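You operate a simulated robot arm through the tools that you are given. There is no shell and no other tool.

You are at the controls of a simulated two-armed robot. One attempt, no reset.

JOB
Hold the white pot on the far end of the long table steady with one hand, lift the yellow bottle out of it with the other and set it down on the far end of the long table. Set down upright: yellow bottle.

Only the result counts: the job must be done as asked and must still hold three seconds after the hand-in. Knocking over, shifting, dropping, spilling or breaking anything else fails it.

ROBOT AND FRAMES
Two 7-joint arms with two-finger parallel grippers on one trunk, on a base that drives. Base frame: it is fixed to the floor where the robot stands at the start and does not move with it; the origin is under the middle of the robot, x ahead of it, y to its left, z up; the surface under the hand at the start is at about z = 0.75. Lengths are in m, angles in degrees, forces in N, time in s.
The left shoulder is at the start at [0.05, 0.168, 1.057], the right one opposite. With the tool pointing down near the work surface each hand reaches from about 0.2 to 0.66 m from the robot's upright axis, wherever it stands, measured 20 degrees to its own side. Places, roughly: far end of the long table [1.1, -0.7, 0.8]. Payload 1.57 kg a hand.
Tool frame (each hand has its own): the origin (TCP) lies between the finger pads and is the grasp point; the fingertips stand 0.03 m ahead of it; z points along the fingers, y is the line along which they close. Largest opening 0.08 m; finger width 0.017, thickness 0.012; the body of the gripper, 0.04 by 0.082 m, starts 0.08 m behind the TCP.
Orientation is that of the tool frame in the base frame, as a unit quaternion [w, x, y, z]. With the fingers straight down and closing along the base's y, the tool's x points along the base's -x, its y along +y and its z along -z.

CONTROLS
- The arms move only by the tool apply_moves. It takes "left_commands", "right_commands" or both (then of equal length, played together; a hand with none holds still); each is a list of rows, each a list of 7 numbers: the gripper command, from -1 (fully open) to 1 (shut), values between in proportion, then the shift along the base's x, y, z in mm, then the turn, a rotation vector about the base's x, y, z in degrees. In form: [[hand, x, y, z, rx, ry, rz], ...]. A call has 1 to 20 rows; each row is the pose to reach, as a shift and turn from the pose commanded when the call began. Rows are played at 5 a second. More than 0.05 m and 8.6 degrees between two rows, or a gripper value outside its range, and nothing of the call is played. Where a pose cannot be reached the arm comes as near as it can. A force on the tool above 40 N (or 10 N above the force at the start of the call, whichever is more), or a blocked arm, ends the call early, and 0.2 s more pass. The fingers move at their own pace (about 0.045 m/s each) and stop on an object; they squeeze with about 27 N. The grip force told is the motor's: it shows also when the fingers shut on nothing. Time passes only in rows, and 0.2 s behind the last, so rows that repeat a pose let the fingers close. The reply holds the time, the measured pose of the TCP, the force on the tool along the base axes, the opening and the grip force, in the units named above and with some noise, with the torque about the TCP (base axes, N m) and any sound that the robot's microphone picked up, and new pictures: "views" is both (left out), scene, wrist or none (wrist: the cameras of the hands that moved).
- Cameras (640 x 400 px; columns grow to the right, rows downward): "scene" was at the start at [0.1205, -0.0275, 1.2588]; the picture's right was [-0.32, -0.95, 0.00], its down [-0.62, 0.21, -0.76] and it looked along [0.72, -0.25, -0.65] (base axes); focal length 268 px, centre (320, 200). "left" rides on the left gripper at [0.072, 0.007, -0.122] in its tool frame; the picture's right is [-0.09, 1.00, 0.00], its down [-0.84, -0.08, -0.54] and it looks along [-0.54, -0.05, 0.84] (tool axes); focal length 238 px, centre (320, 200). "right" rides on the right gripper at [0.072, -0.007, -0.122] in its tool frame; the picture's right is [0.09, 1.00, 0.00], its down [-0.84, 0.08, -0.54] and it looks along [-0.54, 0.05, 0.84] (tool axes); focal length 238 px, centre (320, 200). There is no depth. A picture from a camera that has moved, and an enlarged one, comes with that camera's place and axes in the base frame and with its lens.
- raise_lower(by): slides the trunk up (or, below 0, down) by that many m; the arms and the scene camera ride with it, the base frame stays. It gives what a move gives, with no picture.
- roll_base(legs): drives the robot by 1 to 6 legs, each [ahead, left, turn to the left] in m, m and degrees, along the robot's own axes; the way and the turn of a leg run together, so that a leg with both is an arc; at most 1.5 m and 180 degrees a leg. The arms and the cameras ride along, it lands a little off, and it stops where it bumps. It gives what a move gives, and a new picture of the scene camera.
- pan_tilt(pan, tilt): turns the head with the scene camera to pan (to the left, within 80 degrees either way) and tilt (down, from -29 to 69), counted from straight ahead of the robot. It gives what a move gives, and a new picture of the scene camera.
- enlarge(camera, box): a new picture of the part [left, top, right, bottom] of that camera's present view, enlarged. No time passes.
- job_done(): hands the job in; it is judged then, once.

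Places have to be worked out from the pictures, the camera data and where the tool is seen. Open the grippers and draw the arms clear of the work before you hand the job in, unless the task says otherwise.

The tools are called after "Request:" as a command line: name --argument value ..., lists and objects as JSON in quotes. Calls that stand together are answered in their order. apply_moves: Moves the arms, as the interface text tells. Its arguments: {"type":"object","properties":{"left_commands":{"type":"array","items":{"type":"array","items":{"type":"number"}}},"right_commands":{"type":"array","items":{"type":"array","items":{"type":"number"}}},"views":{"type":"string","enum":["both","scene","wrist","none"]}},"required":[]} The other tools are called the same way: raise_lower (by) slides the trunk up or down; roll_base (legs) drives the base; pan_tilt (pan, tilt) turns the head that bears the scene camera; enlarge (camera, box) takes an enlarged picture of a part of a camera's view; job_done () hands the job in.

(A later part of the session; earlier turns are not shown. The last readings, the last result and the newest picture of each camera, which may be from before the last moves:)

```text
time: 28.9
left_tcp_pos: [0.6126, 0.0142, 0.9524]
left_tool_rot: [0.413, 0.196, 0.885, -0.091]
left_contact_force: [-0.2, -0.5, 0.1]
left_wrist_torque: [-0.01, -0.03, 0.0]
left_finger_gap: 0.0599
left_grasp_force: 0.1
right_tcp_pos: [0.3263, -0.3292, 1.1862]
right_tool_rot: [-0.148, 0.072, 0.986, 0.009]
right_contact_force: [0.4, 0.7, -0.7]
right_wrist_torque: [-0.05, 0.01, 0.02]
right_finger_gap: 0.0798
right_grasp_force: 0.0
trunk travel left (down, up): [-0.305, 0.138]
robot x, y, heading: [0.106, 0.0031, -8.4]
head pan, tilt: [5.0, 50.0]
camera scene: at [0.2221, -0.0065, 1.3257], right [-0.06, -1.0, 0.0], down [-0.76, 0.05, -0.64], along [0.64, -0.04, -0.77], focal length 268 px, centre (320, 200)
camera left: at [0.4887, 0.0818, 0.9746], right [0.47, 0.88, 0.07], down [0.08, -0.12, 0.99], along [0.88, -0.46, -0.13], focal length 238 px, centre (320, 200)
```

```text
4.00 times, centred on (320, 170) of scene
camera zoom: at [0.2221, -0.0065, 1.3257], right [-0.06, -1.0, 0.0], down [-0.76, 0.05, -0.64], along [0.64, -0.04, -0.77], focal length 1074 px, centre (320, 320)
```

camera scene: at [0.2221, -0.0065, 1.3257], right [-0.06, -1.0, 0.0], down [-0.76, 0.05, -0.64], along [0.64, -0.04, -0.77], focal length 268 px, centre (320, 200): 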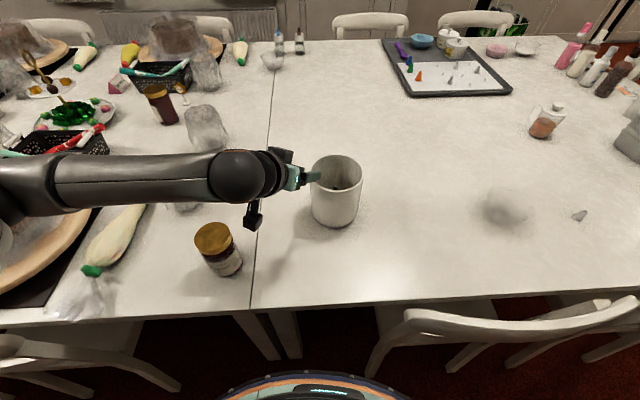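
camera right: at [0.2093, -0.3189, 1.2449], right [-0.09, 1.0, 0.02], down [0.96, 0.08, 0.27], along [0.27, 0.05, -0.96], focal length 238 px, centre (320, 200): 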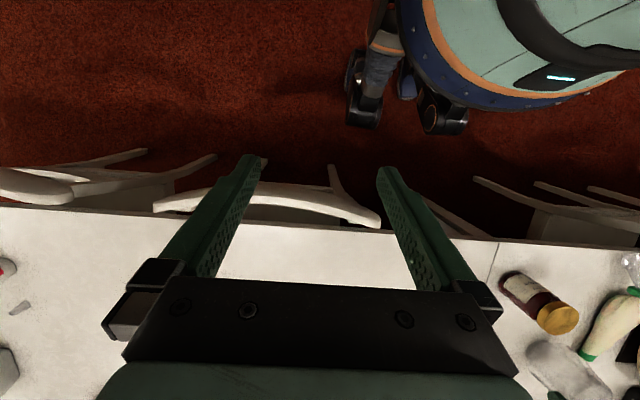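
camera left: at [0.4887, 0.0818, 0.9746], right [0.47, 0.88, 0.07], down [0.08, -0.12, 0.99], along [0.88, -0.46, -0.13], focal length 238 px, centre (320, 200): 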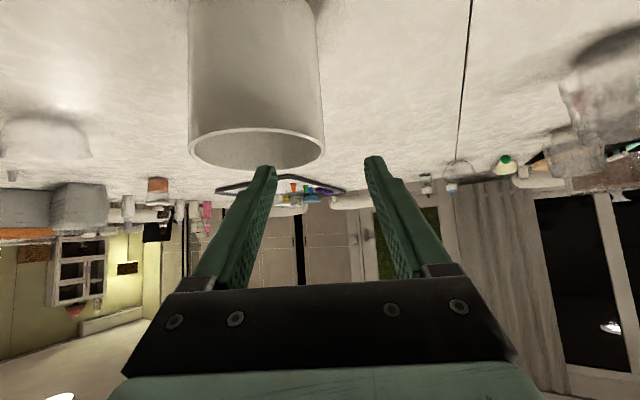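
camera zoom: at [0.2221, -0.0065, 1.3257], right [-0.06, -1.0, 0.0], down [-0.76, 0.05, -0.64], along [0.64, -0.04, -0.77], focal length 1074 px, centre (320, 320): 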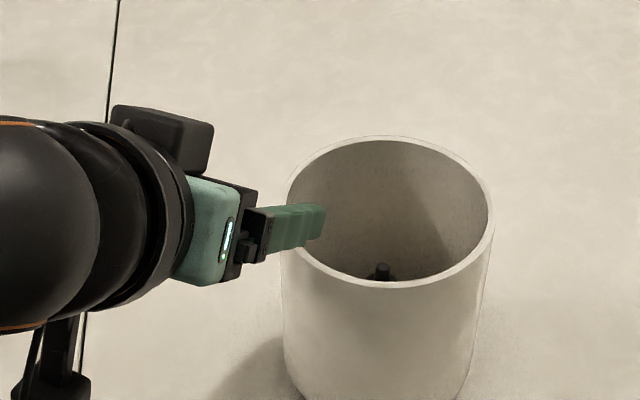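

The pot's left wall sits centered between the left fingers. I'll advance along the tool axis so one finger goes inside and one outside the rim, still open.

Request:
apply_moves --left_commands '[[-0.5, 13, -6, -12, 0, 0, 0], [-0.5, 26, -12, -24, 0, 0, 0], [-0.5, 38, -17, -36, 0, 0, 0], [-0.5, 51, -23, -48, 0, 0, 0], [-0.5, 63, -28, -59, 0, 0, 0], [-0.5, 63, -28, -59, 0, 0, 0]]' --views "both"

Request:
enlarge --camera "scene" --box '[260, 120, 420, 220]'

Request:
enlarge --camera "left" --box '[180, 60, 460, 235]'

```text
time: 30.3
left_tcp_pos: [0.675, -0.0111, 0.8916]
left_tool_rot: [0.413, 0.196, 0.885, -0.091]
left_contact_force: [0.0, 1.0, 0.3]
left_wrist_torque: [-0.04, 0.0, -0.01]
left_finger_gap: 0.0599
left_grasp_force: 0.1
right_tcp_pos: [0.3264, -0.3289, 1.1869]
right_tool_rot: [-0.148, 0.072, 0.986, 0.009]
right_contact_force: [-0.3, 0.0, 0.2]
right_wrist_torque: [0.0, -0.01, 0.01]
right_finger_gap: 0.0802
right_grasp_force: 0.1
trunk travel left (down, up): [-0.305, 0.138]
robot x, y, heading: [0.1045, 0.009, -8.6]
head pan, tilt: [5.0, 50.0]
camera scene: at [0.2221, -0.0065, 1.3257], right [-0.06, -1.0, 0.0], down [-0.76, 0.05, -0.64], along [0.64, -0.04, -0.77], focal length 268 px, centre (320, 200)
camera left: at [0.5513, 0.0549, 0.9149], right [0.47, 0.88, 0.07], down [0.08, -0.12, 0.99], along [0.88, -0.46, -0.13], focal length 238 px, centre (320, 200)
```

scene: 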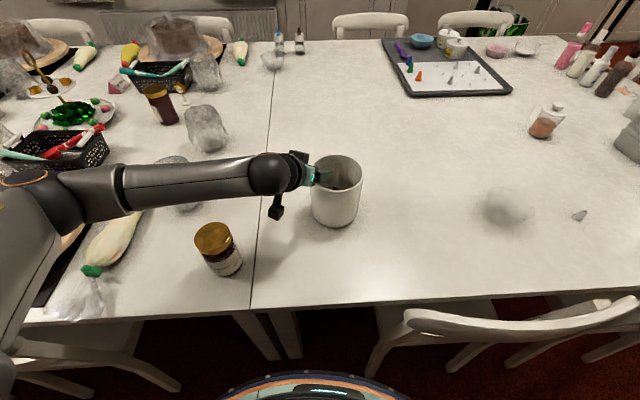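
left: 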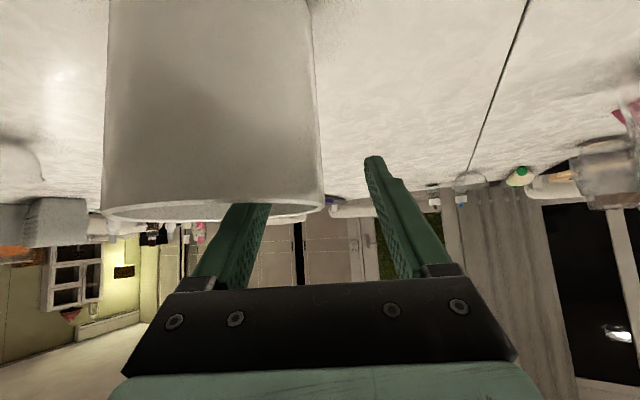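

```text
4.00 times, centred on (340, 170) of scene
camera zoom: at [0.2221, -0.0065, 1.3257], right [-0.06, -1.0, 0.0], down [-0.76, 0.05, -0.64], along [0.64, -0.04, -0.77], focal length 1074 px, centre (240, 320)
```

zoom: 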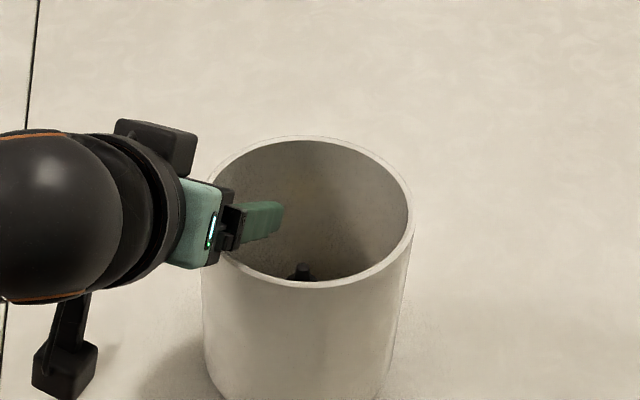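

```text
2.29 times, centred on (320, 148) of left
camera zoom: at [0.5513, 0.0549, 0.9149], right [0.47, 0.88, 0.07], down [0.08, -0.12, 0.99], along [0.88, -0.46, -0.13], focal length 545 px, centre (320, 320)
```

zoom: 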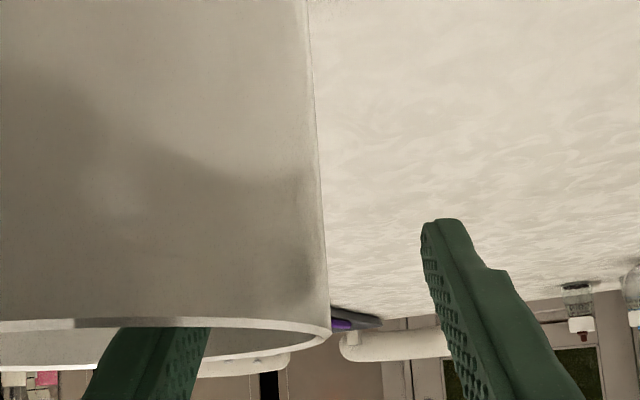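

The wall is nearly centered between the left fingers (within ~1.5 mm), with no contact force. I'll nudge 1 mm outward and close gently onto the rim.

Request:
apply_moves --left_commands '[[0.0, 0.5, 1, 0, 0, 0, 0], [0.4, 0.5, 1, 0, 0, 0, 0], [0.6, 0.5, 1, 0, 0, 0, 0], [0.75, 0.5, 1, 0, 0, 0, 0], [0.85, 0.5, 1, 0, 0, 0, 0], [1, 0.5, 1, 0, 0, 0, 0], [1, 0.5, 1, 0, 0, 0, 0], [1, 0.5, 1, 0, 0, 0, 0]]' --views "both"

Request:
enlarge --camera "scene" --box '[260, 120, 420, 220]'

Request:
enlarge --camera "left" --box '[180, 60, 460, 235]'

```text
time: 32.1
left_tcp_pos: [0.6752, -0.0107, 0.8931]
left_tool_rot: [0.413, 0.196, 0.885, -0.092]
left_contact_force: [-0.8, -3.3, 3.8]
left_wrist_torque: [-0.24, 0.1, 0.05]
left_finger_gap: 0.0107
left_grasp_force: 27.4
right_tcp_pos: [0.328, -0.3289, 1.1874]
right_tool_rot: [-0.148, 0.072, 0.986, 0.009]
right_contact_force: [0.0, -0.2, 1.0]
right_wrist_torque: [-0.02, 0.03, -0.02]
right_finger_gap: 0.08
right_grasp_force: 0.0
trunk travel left (down, up): [-0.305, 0.138]
robot x, y, heading: [0.1051, 0.0035, -8.4]
head pan, tilt: [5.0, 50.0]
camera scene: at [0.2218, -0.0068, 1.3257], right [-0.06, -1.0, 0.0], down [-0.76, 0.05, -0.64], along [0.64, -0.04, -0.77], focal length 268 px, centre (320, 200)
camera left: at [0.5515, 0.0554, 0.9158], right [0.47, 0.88, 0.07], down [0.08, -0.12, 0.99], along [0.88, -0.46, -0.12], focal length 238 px, centre (320, 200)
```

scene: 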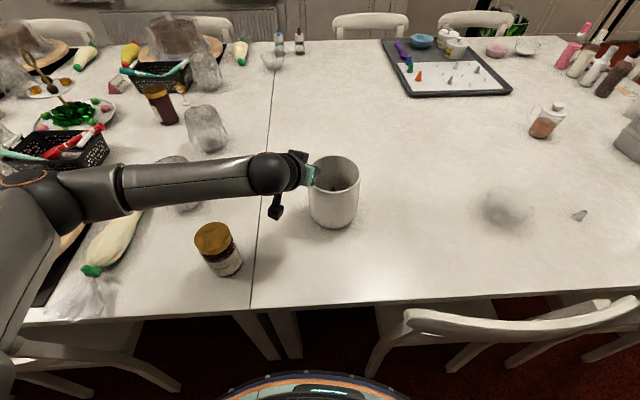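
left: 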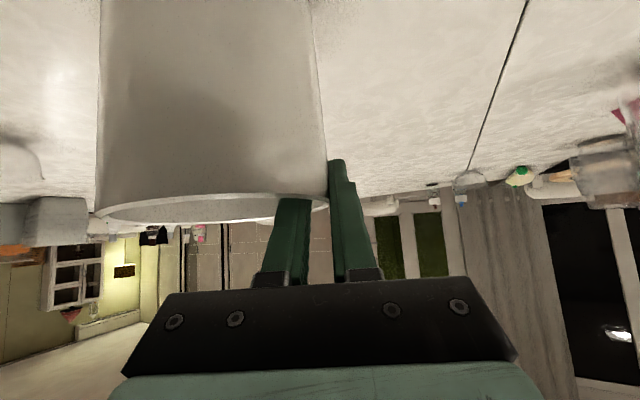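

```text
4.00 times, centred on (340, 170) of scene
camera zoom: at [0.2218, -0.0068, 1.3257], right [-0.06, -1.0, 0.0], down [-0.76, 0.05, -0.64], along [0.64, -0.04, -0.77], focal length 1074 px, centre (240, 320)
```

zoom: 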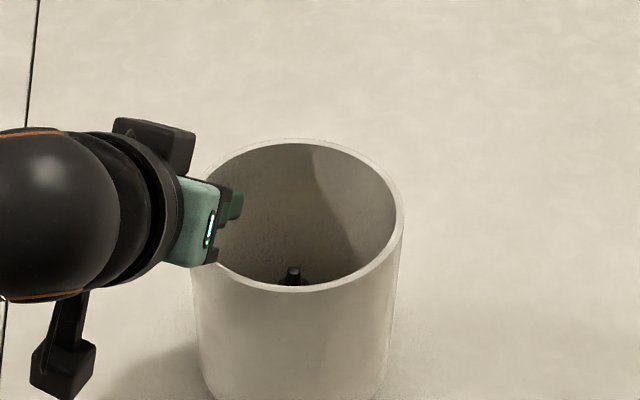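

```text
2.29 times, centred on (320, 148) of left
camera zoom: at [0.5515, 0.0554, 0.9158], right [0.47, 0.88, 0.07], down [0.08, -0.12, 0.99], along [0.88, -0.46, -0.12], focal length 545 px, centre (320, 320)
```

zoom: 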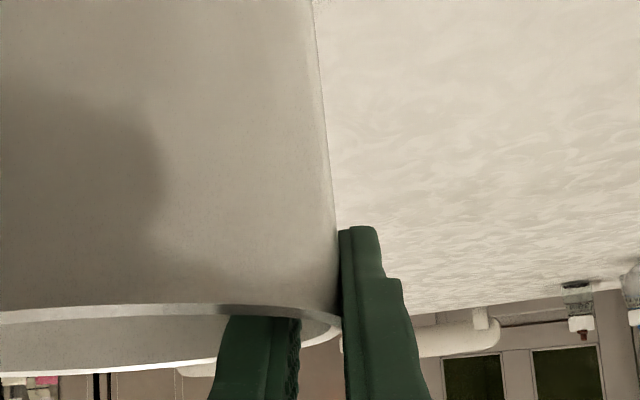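

The grip is closed on the rim (27 N); the pot moved only a few mm, so its centre is now ≈ (0.656, -0.065) with the bottle still upright in it. Now I'll straighten the right hand to vertical and begin bringing it in while the left hand holds.

Request:
apply_moves --right_commands '[[-1, 20, 10, -20, -0.8, -5.6, 0], [-1, 40, 20, -40, -1.7, -11.2, 0], [-1, 60, 30, -60, -2.5, -16.8, 0], [-1, 80, 40, -70, -2.5, -16.8, 0], [-1, 80, 40, -70, -2.5, -16.8, 0]]' --left_commands '[[1, 0, 0, 0, 0, 0, 0], [1, 0, 0, 0, 0, 0, 0], [1, 0, 0, 0, 0, 0, 0], [1, 0, 0, 0, 0, 0, 0], [1, 0, 0, 0, 0, 0, 0]]' --views "none"

```text
time: 33.3
left_tcp_pos: [0.6753, -0.0102, 0.8931]
left_tool_rot: [0.413, 0.195, 0.885, -0.09]
left_contact_force: [-2.8, -1.8, 6.2]
left_wrist_torque: [0.06, 0.45, 0.01]
left_finger_gap: 0.0105
left_grasp_force: 27.3
right_tcp_pos: [0.4051, -0.2874, 1.1182]
right_tool_rot: [0.0, 0.073, 0.997, -0.002]
right_contact_force: [-0.1, -0.8, -0.6]
right_wrist_torque: [0.01, 0.0, 0.03]
right_finger_gap: 0.0801
right_grasp_force: 0.0
trunk travel left (down, up): [-0.305, 0.138]
robot x, y, heading: [0.1095, 0.0016, -8.4]
head pan, tilt: [5.0, 50.0]
```

Right hand is vertical. Now I'll yaw it +73° (so its camera faces away from the left hand) while moving toward the pot at safe height.

Request:
apply_moves --right_commands '[[-0.4, 15, 10, -4, 0, 0, 8], [-0.4, 30, 20, -8, 0, 0, 16], [-0.4, 45, 30, -12, 0, 0, 24], [-0.4, 60, 40, -16, 0, 0, 32], [-0.4, 75, 50, -20, 0, 0, 40], [-0.4, 90, 60, -24, 0, 0, 48], [-0.4, 105, 70, -28, 0, 0, 56], [-0.4, 120, 80, -32, 0, 0, 64], [-0.4, 135, 90, -36, 0, 0, 73], [-0.4, 135, 90, -36, 0, 0, 73]]' --views "both"

Request:
enlarge --camera "scene" --box '[240, 120, 440, 245]'

```text
refused: row 9 steps farther than a row can; nothing moved
```

```text
3.20 times, centred on (340, 182) of scene
camera zoom: at [0.2213, -0.0067, 1.3257], right [-0.06, -1.0, 0.0], down [-0.76, 0.05, -0.64], along [0.64, -0.04, -0.77], focal length 859 px, centre (256, 256)
```

zoom: 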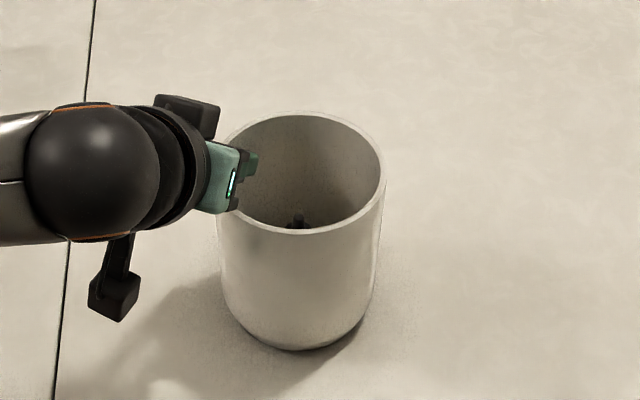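

Row 9 was a slightly too large turn; I'll resend with even steps.

Request:
apply_moves --right_commands '[[-0.4, 15, 10, -4, 0, 0, 8], [-0.4, 30, 20, -8, 0, 0, 16], [-0.4, 45, 30, -12, 0, 0, 24], [-0.4, 60, 40, -16, 0, 0, 32], [-0.4, 75, 50, -20, 0, 0, 40], [-0.4, 90, 60, -24, 0, 0, 48], [-0.4, 105, 70, -28, 0, 0, 56], [-0.4, 120, 80, -32, 0, 0, 64], [-0.4, 135, 90, -36, 0, 0, 72], [-0.4, 135, 90, -36, 0, 0, 73]]' --views "both"

Request:
enlarge --camera "scene" --box '[240, 120, 440, 245]'

```text
time: 35.5
left_tcp_pos: [0.6755, -0.0113, 0.8935]
left_tool_rot: [0.413, 0.196, 0.885, -0.09]
left_contact_force: [-0.6, -2.6, 7.1]
left_wrist_torque: [-0.05, 0.4, 0.03]
left_finger_gap: 0.0102
left_grasp_force: 27.1
right_tcp_pos: [0.4685, -0.1501, 1.0755]
right_tool_rot: [0.002, -0.533, 0.846, -0.002]
right_contact_force: [0.8, -0.8, 0.1]
right_wrist_torque: [0.02, 0.03, 0.03]
right_finger_gap: 0.0561
right_grasp_force: 0.0
right hand out of reach, approached as far as the arm can: row 8, 9, 10
trunk travel left (down, up): [-0.305, 0.138]
robot x, y, heading: [0.103, 0.0038, -8.3]
head pan, tilt: [5.0, 50.0]
camera scene: at [0.2214, -0.0067, 1.3258], right [-0.06, -1.0, 0.0], down [-0.76, 0.05, -0.64], along [0.64, -0.04, -0.77], focal length 268 px, centre (320, 200)
camera right: at [0.4442, -0.218, 1.1959], right [-0.94, 0.35, -0.01], down [0.29, 0.79, 0.54], along [0.19, 0.51, -0.84], focal length 238 px, centre (320, 200)
```

scene: 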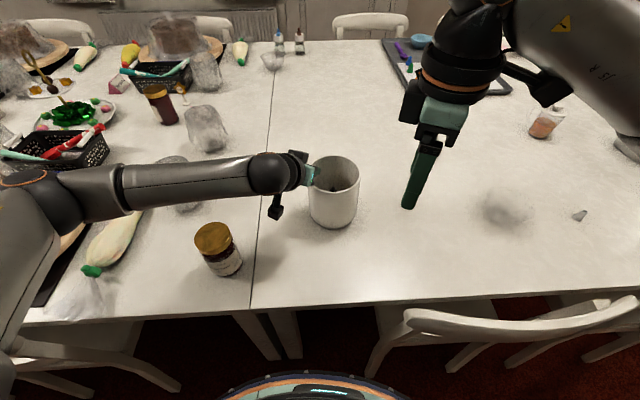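
right: 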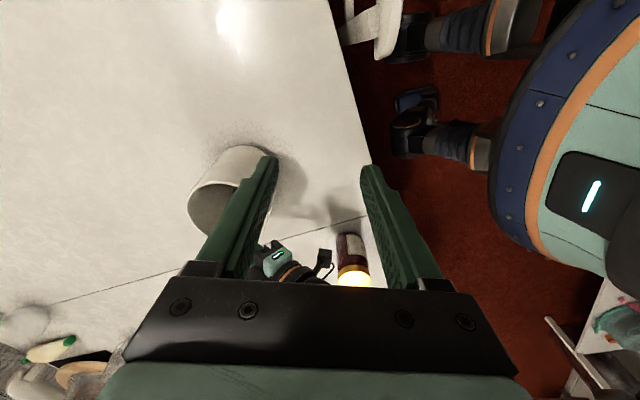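

```text
3.20 times, centred on (340, 182) of scene
camera zoom: at [0.2214, -0.0067, 1.3258], right [-0.06, -1.0, 0.0], down [-0.76, 0.05, -0.64], along [0.64, -0.04, -0.77], focal length 859 px, centre (256, 256)
```

zoom: 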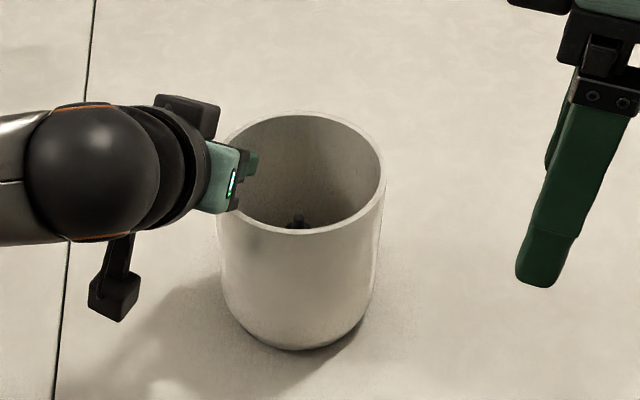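

The full 73° yaw runs into a joint limit. I'll back off to about 35° base yaw and move to a spot beside the pot, planning a ~10° lean about the closing axis to stay clear of the left hand.

Request:
apply_moves --right_commands '[[-0.4, 15, 0, -3, 0, 0, -7.4], [-0.4, 35, 0, -6, 0, 0, -14.8], [-0.4, 55, 0, -9, 0, 0, -22.2], [-0.4, 75, 0, -12, 0, 0, -29.4], [-0.4, 92, 0, -15, 0, 0, -29.4], [-0.4, 92, 0, -15, 0, 0, -29.4]]' --views "both"

```text
time: 36.9
left_tcp_pos: [0.6761, -0.0113, 0.8933]
left_tool_rot: [0.414, 0.195, 0.885, -0.09]
left_contact_force: [-0.7, -2.2, 6.9]
left_wrist_torque: [-0.05, 0.36, 0.04]
left_finger_gap: 0.0103
left_grasp_force: 27.3
right_tcp_pos: [0.5605, -0.1517, 1.0605]
right_tool_rot: [0.002, -0.303, 0.953, -0.002]
right_contact_force: [-0.2, 0.2, 0.2]
right_wrist_torque: [0.0, 0.01, 0.03]
right_finger_gap: 0.056
right_grasp_force: 0.0
trunk travel left (down, up): [-0.305, 0.138]
robot x, y, heading: [0.1017, 0.0059, -8.3]
head pan, tilt: [5.0, 50.0]
camera scene: at [0.2214, -0.0067, 1.3257], right [-0.06, -1.0, 0.0], down [-0.76, 0.05, -0.64], along [0.64, -0.04, -0.77], focal length 268 px, centre (320, 200)
camera right: at [0.506, -0.198, 1.1817], right [-0.65, 0.76, 0.0], down [0.64, 0.55, 0.54], along [0.42, 0.35, -0.84], focal length 238 px, centre (320, 200)
```

scene: 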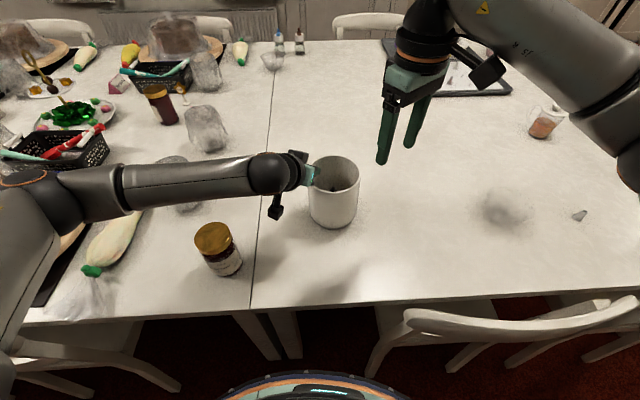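
right: 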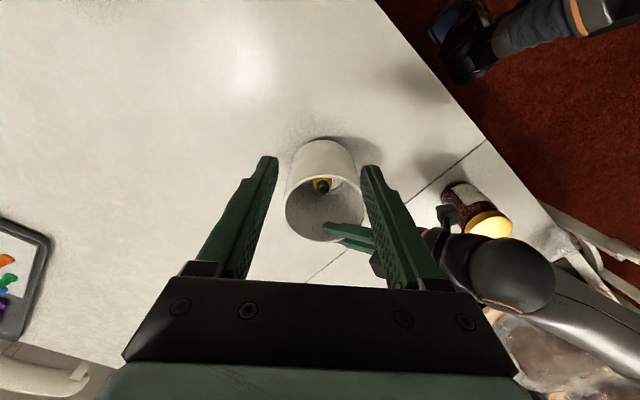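

I can see the yellow bottle with the black cap in the pot from the right camera. I'll zoom in on it to refine its location before moving over it.

Request:
enlarge --camera "right" --box '[260, 130, 400, 250]'

Request:
apply_moves --right_commands '[[-0.4, 24, 21, -10, 1.45, -2.04, 0], [-0.4, 48, 43, -20, 2.9, -4.08, 0], [-0.4, 72, 65, -30, 4.35, -6.12, 0], [-0.4, 95, 86, -40, 5.78, -8.16, 0], [-0.4, 95, 86, -40, 5.78, -8.16, 0]]' --views "both"

Request:
enlarge --camera "right" --box '[220, 60, 420, 185]'

Request:
enlarge --camera "scene" --box '[240, 80, 440, 205]'

```text
3.33 times, centred on (330, 190) of right
camera zoom: at [0.506, -0.198, 1.1817], right [-0.65, 0.76, 0.0], down [0.64, 0.55, 0.54], along [0.42, 0.35, -0.84], focal length 794 px, centre (287, 233)
```

zoom: 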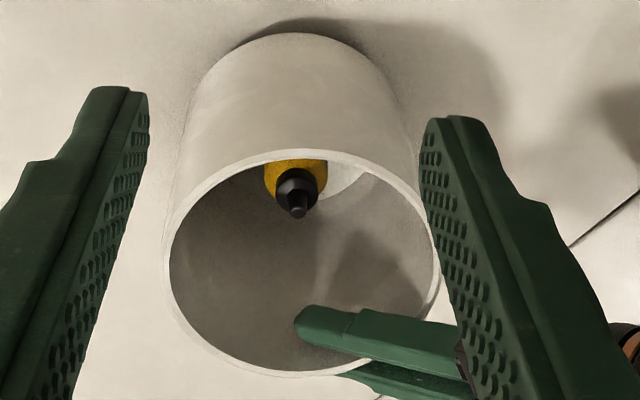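

```text
time: 38.1
left_tcp_pos: [0.6754, -0.0116, 0.8931]
left_tool_rot: [0.414, 0.195, 0.884, -0.091]
left_contact_force: [-0.7, -2.1, 7.9]
left_wrist_torque: [-0.07, 0.34, 0.01]
left_finger_gap: 0.0102
left_grasp_force: 26.6
right_tcp_pos: [0.6556, -0.0657, 1.0182]
right_tool_rot: [0.085, -0.301, 0.95, 0.025]
right_contact_force: [0.5, 0.5, 0.4]
right_wrist_torque: [-0.02, -0.01, -0.01]
right_finger_gap: 0.056
right_grasp_force: 0.1
trunk travel left (down, up): [-0.305, 0.138]
robot x, y, heading: [0.1045, 0.0081, -8.2]
head pan, tilt: [5.0, 50.0]
camera scene: at [0.2213, -0.0067, 1.3258], right [-0.06, -1.0, 0.0], down [-0.76, 0.05, -0.64], along [0.64, -0.04, -0.77], focal length 268 px, centre (320, 200)
camera right: at [0.5854, -0.1228, 1.1262], right [-0.65, 0.76, -0.02], down [0.55, 0.49, 0.68], along [0.53, 0.43, -0.73], focal length 238 px, centre (320, 200)
```

scene: 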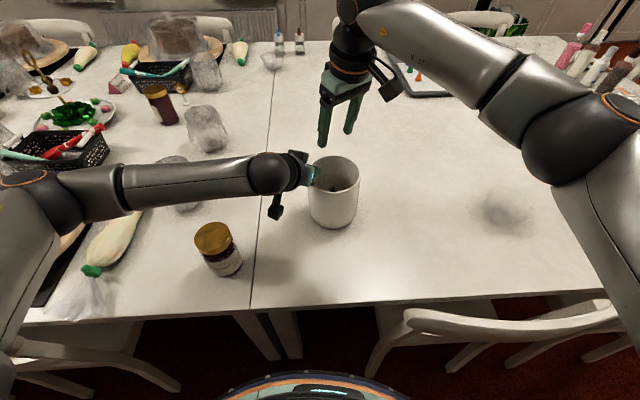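
right: 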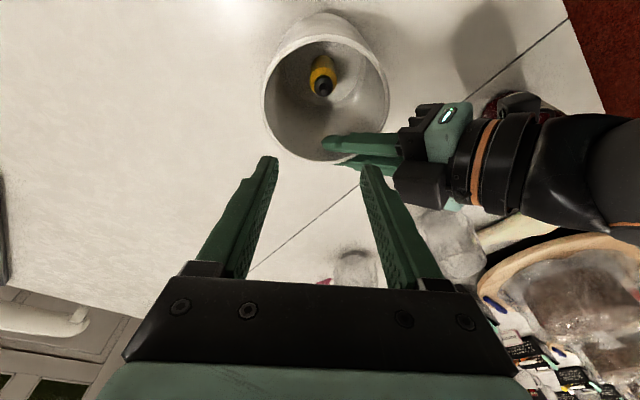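

```text
3.20 times, centred on (320, 122) of right
camera zoom: at [0.5854, -0.1228, 1.1262], right [-0.65, 0.76, -0.02], down [0.55, 0.49, 0.68], along [0.53, 0.43, -0.73], focal length 763 px, centre (320, 448)
```

zoom: 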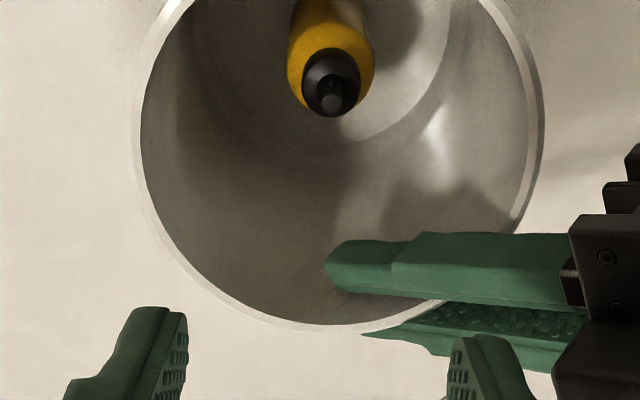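

```text
3.20 times, centred on (340, 142) of scene
camera zoom: at [0.2213, -0.0067, 1.3258], right [-0.06, -1.0, 0.0], down [-0.76, 0.05, -0.64], along [0.64, -0.04, -0.77], focal length 859 px, centre (256, 384)
```

zoom: 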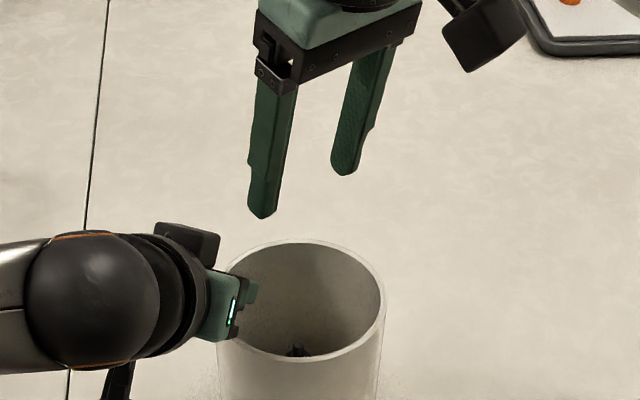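

The bottle axis is at ≈ (0.655, -0.0655), centred between the right fingers, with cap tip z ≈ 0.85 and shoulder z ≈ 0.817. I'll reduce the lean to 6° and descend to just above the rim, then check clearances.

Request:
apply_moves --right_commands '[[-0.4, -1, 0, -25, -1.15, 1.63, 0], [-0.4, -2, -1, -50, -2.31, 3.26, 0], [-0.4, -2.4, -1.1, -70, -2.31, 3.26, 0], [-0.4, -2.4, -1.1, -85, -2.31, 3.26, 0], [-0.4, -2.4, -1.1, -85, -2.31, 3.26, 0]]' --views "both"

Request:
enlarge --camera "scene" --box '[240, 100, 440, 225]'

Request:
enlarge --camera "right" --box '[200, 0, 480, 175]'

```text
time: 39.3
left_tcp_pos: [0.6754, -0.0103, 0.8943]
left_tool_rot: [0.414, 0.196, 0.884, -0.091]
left_contact_force: [-0.9, -2.3, 8.2]
left_wrist_torque: [0.01, 0.3, 0.01]
left_finger_gap: 0.0104
left_grasp_force: 26.4
right_tcp_pos: [0.6514, -0.0673, 0.9346]
right_tool_rot: [0.05, -0.302, 0.952, 0.014]
right_contact_force: [-0.7, 0.4, 0.3]
right_wrist_torque: [0.01, 0.01, 0.0]
right_finger_gap: 0.0561
right_grasp_force: 0.0
trunk travel left (down, up): [-0.305, 0.138]
robot x, y, heading: [0.104, 0.0058, -8.4]
head pan, tilt: [5.0, 50.0]
camera scene: at [0.2213, -0.0067, 1.3258], right [-0.06, -1.0, 0.0], down [-0.76, 0.05, -0.64], along [0.64, -0.04, -0.77], focal length 268 px, centre (320, 200)
camera right: at [0.587, -0.1205, 1.0475], right [-0.65, 0.76, -0.01], down [0.59, 0.51, 0.63], along [0.48, 0.4, -0.78], focal length 238 px, centre (320, 200)
```

scene: 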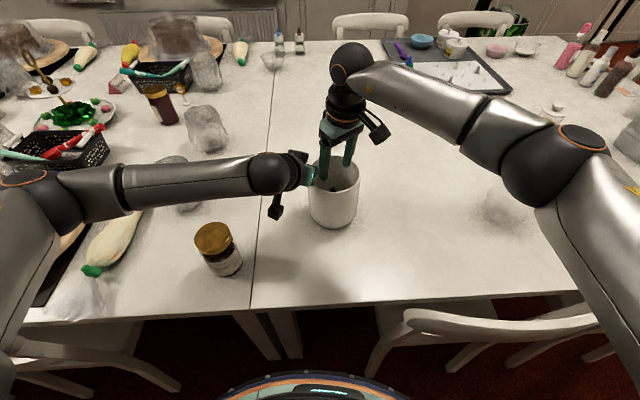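
right: 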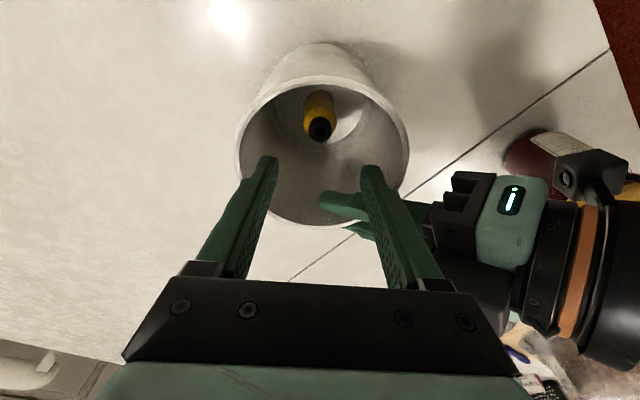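

```text
3.20 times, centred on (340, 162) of scene
camera zoom: at [0.2213, -0.0067, 1.3258], right [-0.06, -1.0, 0.0], down [-0.76, 0.05, -0.64], along [0.64, -0.04, -0.77], focal length 859 px, centre (256, 320)
```

zoom: 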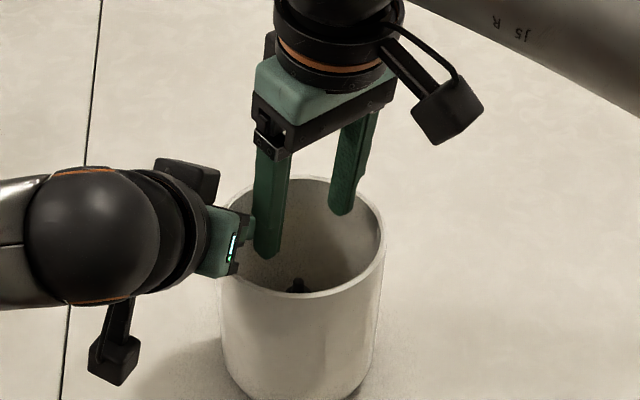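

```text
2.29 times, centred on (340, 88) of right
camera zoom: at [0.587, -0.1205, 1.0475], right [-0.65, 0.76, -0.01], down [0.59, 0.51, 0.63], along [0.48, 0.4, -0.78], focal length 545 px, centre (274, 457)
```

zoom: 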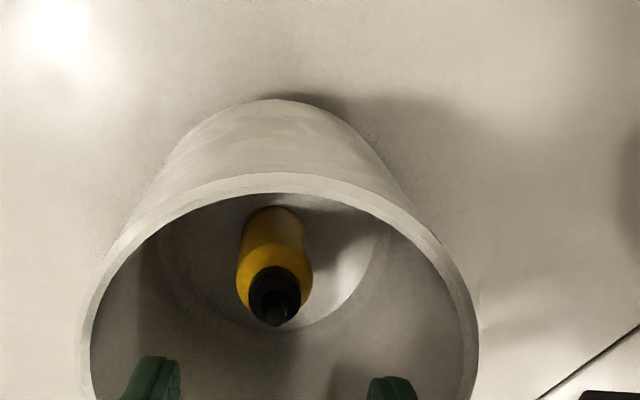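

Clearances look fine: the left gripper body is about 1.2 cm from the right gripper's path, and the bottle tip is centred between the right fingers. I'll descend slowly to grasp height (TCP z ≈ 0.825) with a small forward correction.

Request:
apply_moves --right_commands '[[-0.4, 2, 1.5, -15, 0, 0, 0], [-0.4, 4, 3, -30, 0, 0, 0], [-0.4, 4, 3, -45, 0, 0, 0], [-0.4, 4, 3, -60, 0, 0, 0], [-0.4, 4, 3, -75, 0, 0, 0], [-0.4, 4, 3, -75, 0, 0, 0]]' --views "both"

Request:
enlarge --camera "scene" --box '[240, 100, 440, 225]'

Request:
enlarge --camera "right" --box '[180, 80, 500, 280]'

```text
time: 40.7
left_tcp_pos: [0.6752, -0.0109, 0.8941]
left_tool_rot: [0.414, 0.195, 0.885, -0.091]
left_contact_force: [-1.0, -2.3, 8.6]
left_wrist_torque: [-0.03, 0.35, 0.02]
left_finger_gap: 0.0103
left_grasp_force: 26.8
right_tcp_pos: [0.6559, -0.0637, 0.8669]
right_tool_rot: [0.052, -0.3, 0.953, 0.014]
right_contact_force: [0.1, -0.4, -0.4]
right_wrist_torque: [-0.03, 0.01, 0.0]
right_finger_gap: 0.0561
right_grasp_force: 0.1
right hand out of reach, approached as far as the arm can: row 5, 6
trunk travel left (down, up): [-0.305, 0.138]
robot x, y, heading: [0.1049, 0.0036, -8.2]
head pan, tilt: [5.0, 50.0]
camera scene: at [0.2213, -0.0067, 1.3258], right [-0.06, -1.0, 0.0], down [-0.76, 0.05, -0.64], along [0.64, -0.04, -0.77], focal length 268 px, centre (320, 200)
camera right: at [0.5904, -0.117, 0.9802], right [-0.65, 0.76, -0.01], down [0.59, 0.51, 0.63], along [0.49, 0.4, -0.78], focal length 238 px, centre (320, 200)
```

scene: 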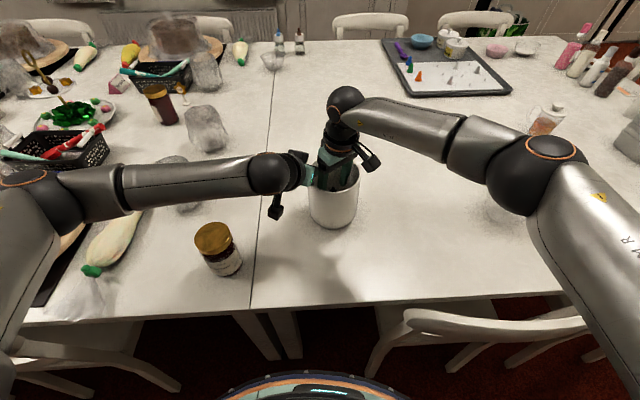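
right: 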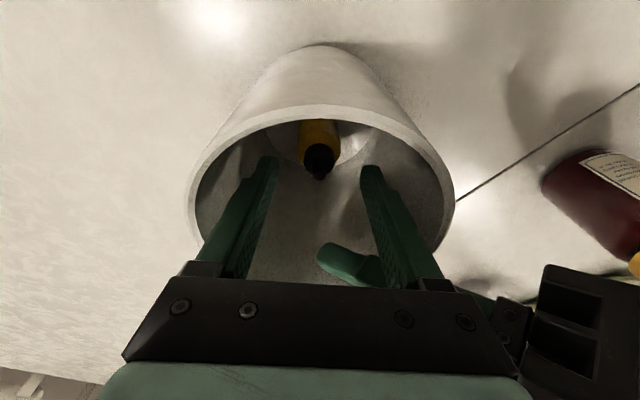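

```text
3.20 times, centred on (340, 162) of scene
camera zoom: at [0.2213, -0.0067, 1.3258], right [-0.06, -1.0, 0.0], down [-0.76, 0.05, -0.64], along [0.64, -0.04, -0.77], focal length 859 px, centre (256, 320)
```

zoom: 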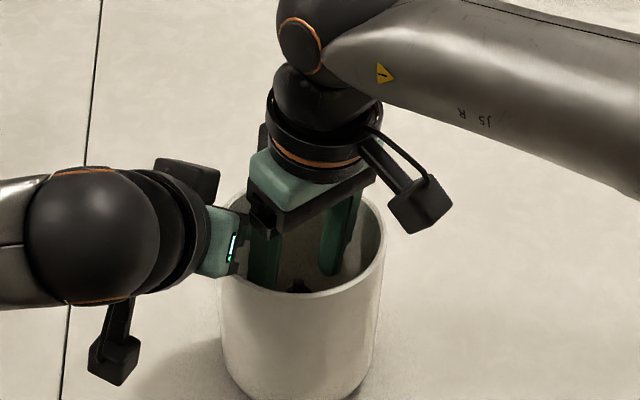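

```text
2.00 times, centred on (340, 180) of right
camera zoom: at [0.5904, -0.117, 0.9802], right [-0.65, 0.76, -0.01], down [0.59, 0.51, 0.63], along [0.49, 0.4, -0.78], focal length 477 px, centre (280, 240)
```

zoom: 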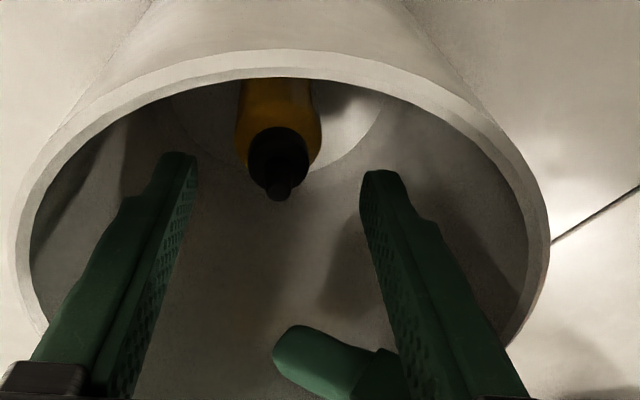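

Perfectly centred, but this yaw hits a reach limit at z ≈ 0.867. I'll ease the right hand's yaw by 10° in place and continue down carefully.

Request:
apply_moves --right_commands '[[-0.4, 0, 0, 0, 0, 0, -5], [-0.4, 0, 0, 0, 0, 0, -10], [-0.4, 0, 0, -10, 0, 0, -10], [-0.4, 0, 0, -20, 0, 0, -10], [-0.4, 0, 0, -20, 0, 0, -10]]' --views "both"

Request:
enlarge --camera "scene" --box '[260, 120, 400, 210]'

```text
time: 41.9
left_tcp_pos: [0.6756, -0.0102, 0.8916]
left_tool_rot: [0.413, 0.197, 0.885, -0.091]
left_contact_force: [-0.7, -2.2, 9.1]
left_wrist_torque: [-0.01, 0.34, 0.05]
left_finger_gap: 0.0101
left_grasp_force: 27.3
right_tcp_pos: [0.6556, -0.0638, 0.8478]
right_tool_rot: [0.052, -0.218, 0.974, 0.01]
right_contact_force: [-0.9, 0.3, 0.5]
right_wrist_torque: [0.0, 0.06, 0.04]
right_finger_gap: 0.0562
right_grasp_force: 0.0
trunk travel left (down, up): [-0.305, 0.138]
robot x, y, heading: [0.1045, 0.0053, -8.5]
head pan, tilt: [5.0, 50.0]
camera scene: at [0.2213, -0.0067, 1.3258], right [-0.06, -1.0, 0.0], down [-0.76, 0.05, -0.64], along [0.64, -0.04, -0.77], focal length 268 px, centre (320, 200)
camera right: at [0.5823, -0.1057, 0.9607], right [-0.51, 0.86, -0.01], down [0.67, 0.4, 0.63], along [0.55, 0.31, -0.78], focal length 238 px, centre (320, 200)
```

scene: 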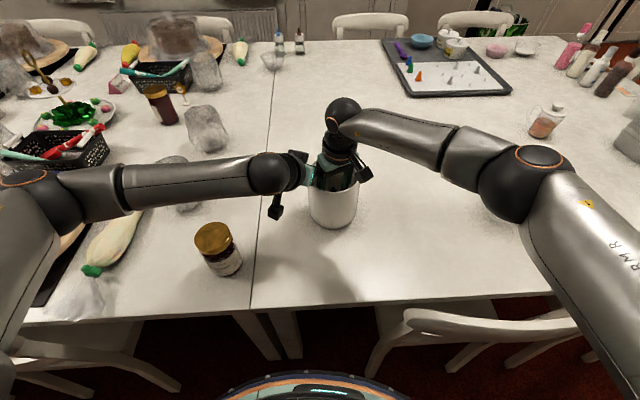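
right: 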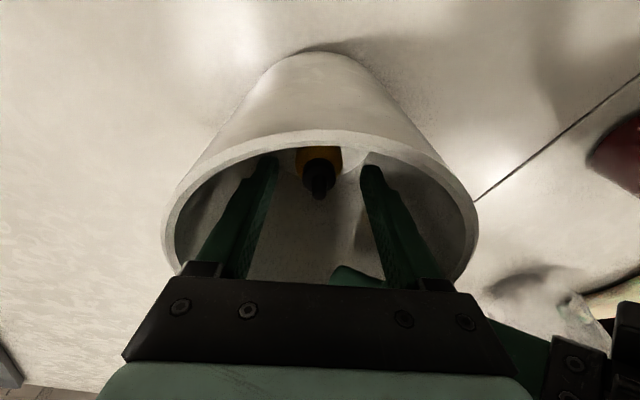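

```text
4.44 times, centred on (330, 165) of scene
camera zoom: at [0.2213, -0.0067, 1.3258], right [-0.06, -1.0, 0.0], down [-0.76, 0.05, -0.64], along [0.64, -0.04, -0.77], focal length 1193 px, centre (276, 356)
```

zoom: 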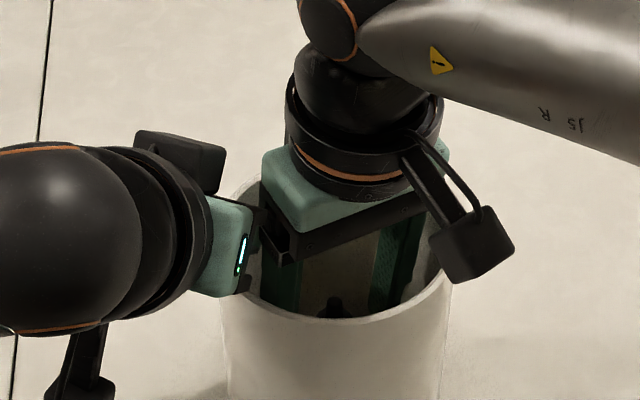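

Reachable now (z = 0.848). For a bit more clearance from the left finger I'll lean the right hand 4° more and lower the last 20 mm in small steps.

Request:
apply_moves --right_commands '[[-0.4, -0.5, -0.3, -3, 0.85, -1.81, 0], [-0.4, -1, -0.5, -6, 1.7, -3.62, 0], [-0.4, -1, -0.5, -10, 1.7, -3.62, 0], [-0.4, -1, -0.5, -15, 1.7, -3.62, 0], [-0.4, -1, -0.5, -20, 1.7, -3.62, 0], [-0.4, -1, -0.5, -20, 1.7, -3.62, 0]]' --views "both"

Request:
enlarge --camera "right" --box '[220, 100, 420, 225]'

Request:
enlarge --camera "scene" --box '[260, 120, 400, 210]'

```text
time: 43.3
left_tcp_pos: [0.6757, -0.0102, 0.8931]
left_tool_rot: [0.413, 0.196, 0.884, -0.091]
left_contact_force: [-0.9, -1.1, 8.9]
left_wrist_torque: [-0.01, 0.39, 0.04]
left_finger_gap: 0.0104
left_grasp_force: 26.9
right_tcp_pos: [0.6544, -0.0659, 0.8258]
right_tool_rot: [0.086, -0.217, 0.972, 0.017]
right_contact_force: [0.7, 0.0, -0.1]
right_wrist_torque: [0.02, 0.0, -0.01]
right_finger_gap: 0.056
right_grasp_force: 0.1
trunk travel left (down, up): [-0.305, 0.138]
robot x, y, heading: [0.1045, 0.0051, -8.6]
head pan, tilt: [5.0, 50.0]
camera scene: at [0.2212, -0.0067, 1.3258], right [-0.06, -1.0, 0.0], down [-0.76, 0.05, -0.64], along [0.64, -0.04, -0.77], focal length 268 px, centre (320, 200)
camera right: at [0.575, -0.1102, 0.9339], right [-0.51, 0.86, -0.02], down [0.63, 0.38, 0.68], along [0.59, 0.33, -0.73], focal length 238 px, centre (320, 200)
```

scene: 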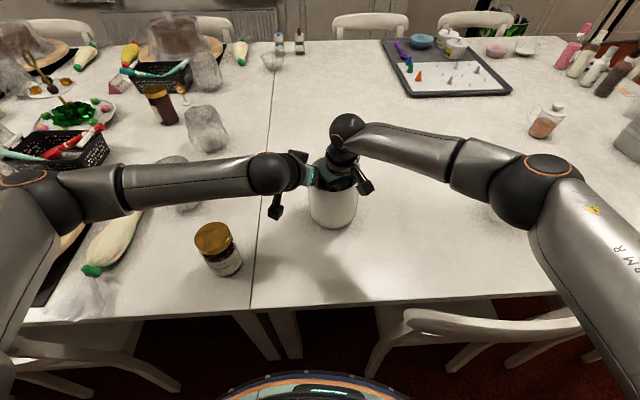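
right: 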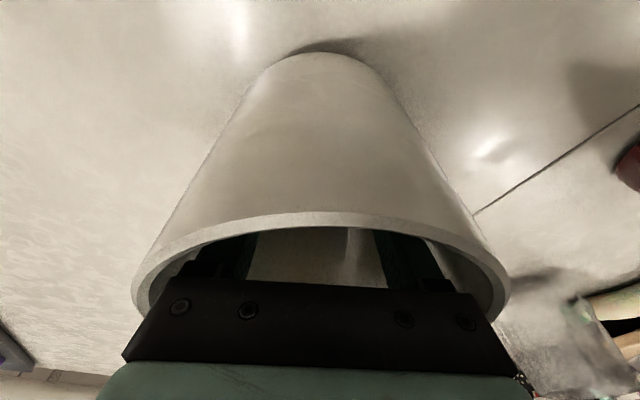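

```text
3.20 times, centred on (320, 162) of right
camera zoom: at [0.575, -0.1102, 0.9339], right [-0.51, 0.86, -0.02], down [0.63, 0.38, 0.68], along [0.59, 0.33, -0.73], focal length 763 px, centre (320, 320)
```

zoom: 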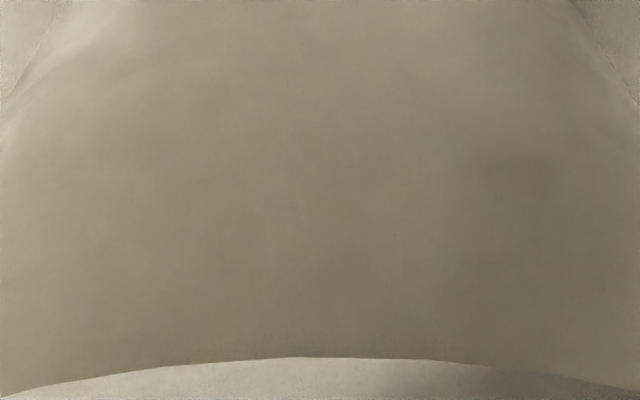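

```text
4.44 times, centred on (330, 165) of scene
camera zoom: at [0.2212, -0.0067, 1.3258], right [-0.06, -1.0, 0.0], down [-0.76, 0.05, -0.64], along [0.64, -0.04, -0.77], focal length 1193 px, centre (276, 356)
```

zoom: 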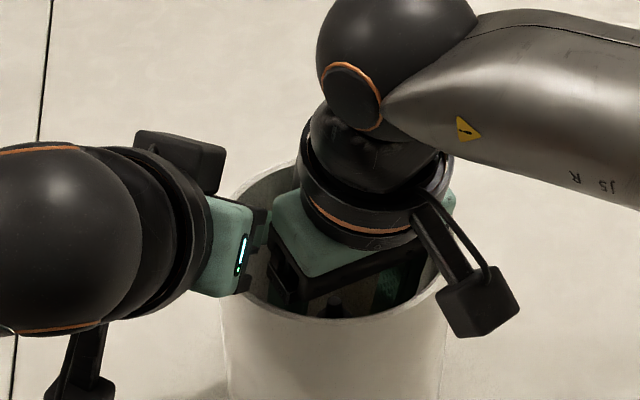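

No contact so far and the right TCP is at z = 0.826 around the bottle's shoulder. I'll close the right gripper on the bottle.

Request:
apply_moves --right_commands '[[0, 0, 0, 0, 0, 0, 0], [0.2, 0, 0, 0, 0, 0, 0], [0.5, 0, 0, 0, 0, 0, 0], [1, 0, 0, 0, 0, 0, 0], [1, 0, 0, 0, 0, 0, 0], [1, 0, 0, 0, 0, 0, 0]]' --views "both"

```text
time: 44.7
left_tcp_pos: [0.6757, -0.0122, 0.8945]
left_tool_rot: [0.413, 0.195, 0.885, -0.091]
left_contact_force: [0.6, -2.0, 10.5]
left_wrist_torque: [0.02, 0.39, 0.02]
left_finger_gap: 0.0103
left_grasp_force: 26.9
right_tcp_pos: [0.6553, -0.0644, 0.8274]
right_tool_rot: [0.086, -0.217, 0.972, 0.018]
right_contact_force: [0.5, -0.3, 0.0]
right_wrist_torque: [-0.02, 0.0, -0.01]
right_finger_gap: 0.032
right_grasp_force: 26.6
trunk travel left (down, up): [-0.305, 0.138]
robot x, y, heading: [0.1055, 0.0053, -8.5]
head pan, tilt: [5.0, 50.0]
camera scene: at [0.2212, -0.0067, 1.3258], right [-0.06, -1.0, 0.0], down [-0.76, 0.05, -0.64], along [0.64, -0.04, -0.77], focal length 268 px, centre (320, 200)
camera right: at [0.575, -0.1102, 0.9341], right [-0.51, 0.86, -0.02], down [0.63, 0.38, 0.68], along [0.59, 0.33, -0.73], focal length 238 px, centre (320, 200)
```

scene: 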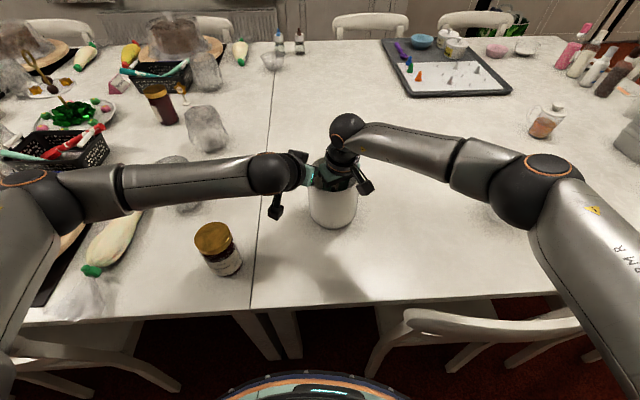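
right: 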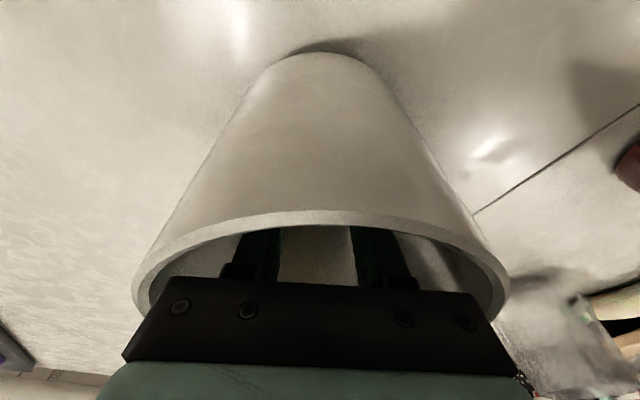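

Grip is solid (gap 0.032 m, 26.6 N). I'll lift straight up in small steps and check the load and the pot.

Request:
apply_moves --right_commands '[[1, 0, 0, 5, 0, 0, 0], [1, 0, 0, 12, 0, 0, 0], [1, 0, 0, 20, 0, 0, 0], [1, 0, 0, 30, 0, 0, 0], [1, 0, 0, 30, 0, 0, 0]]' --views "both"

Request:
enlarge --camera "scene" --box '[260, 120, 400, 240]'

```text
time: 45.9
left_tcp_pos: [0.6747, -0.0108, 0.8924]
left_tool_rot: [0.414, 0.196, 0.884, -0.091]
left_contact_force: [-1.1, -1.2, 9.5]
left_wrist_torque: [0.02, 0.4, 0.0]
left_finger_gap: 0.0104
left_grasp_force: 27.0
right_tcp_pos: [0.6542, -0.0666, 0.8573]
right_tool_rot: [0.086, -0.218, 0.972, 0.017]
right_contact_force: [0.2, 0.4, -0.2]
right_wrist_torque: [-0.02, 0.0, -0.06]
right_finger_gap: 0.0319
right_grasp_force: 27.4
trunk travel left (down, up): [-0.305, 0.138]
robot x, y, heading: [0.1051, 0.0053, -8.1]
head pan, tilt: [5.0, 50.0]
camera scene: at [0.2212, -0.0066, 1.3258], right [-0.06, -1.0, 0.0], down [-0.76, 0.05, -0.64], along [0.64, -0.04, -0.77], focal length 268 px, centre (320, 200)
camera right: at [0.5751, -0.1102, 0.9646], right [-0.51, 0.86, -0.02], down [0.63, 0.38, 0.68], along [0.59, 0.33, -0.73], focal length 238 px, centre (320, 200)
```

scene: 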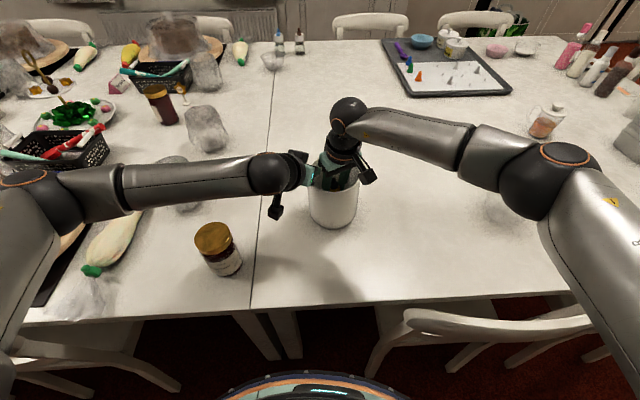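
right: 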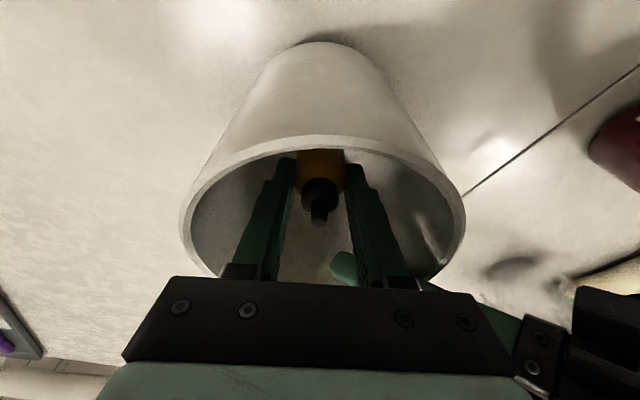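

```text
3.33 times, centred on (330, 180) of scene
camera zoom: at [0.2212, -0.0066, 1.3258], right [-0.06, -1.0, 0.0], down [-0.76, 0.05, -0.64], along [0.64, -0.04, -0.77], focal length 895 px, centre (287, 267)
```

zoom: 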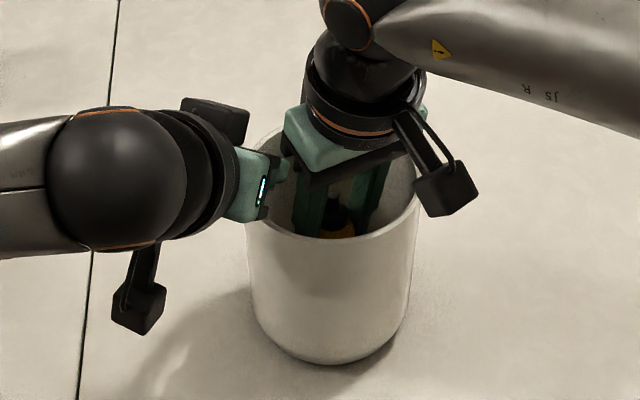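

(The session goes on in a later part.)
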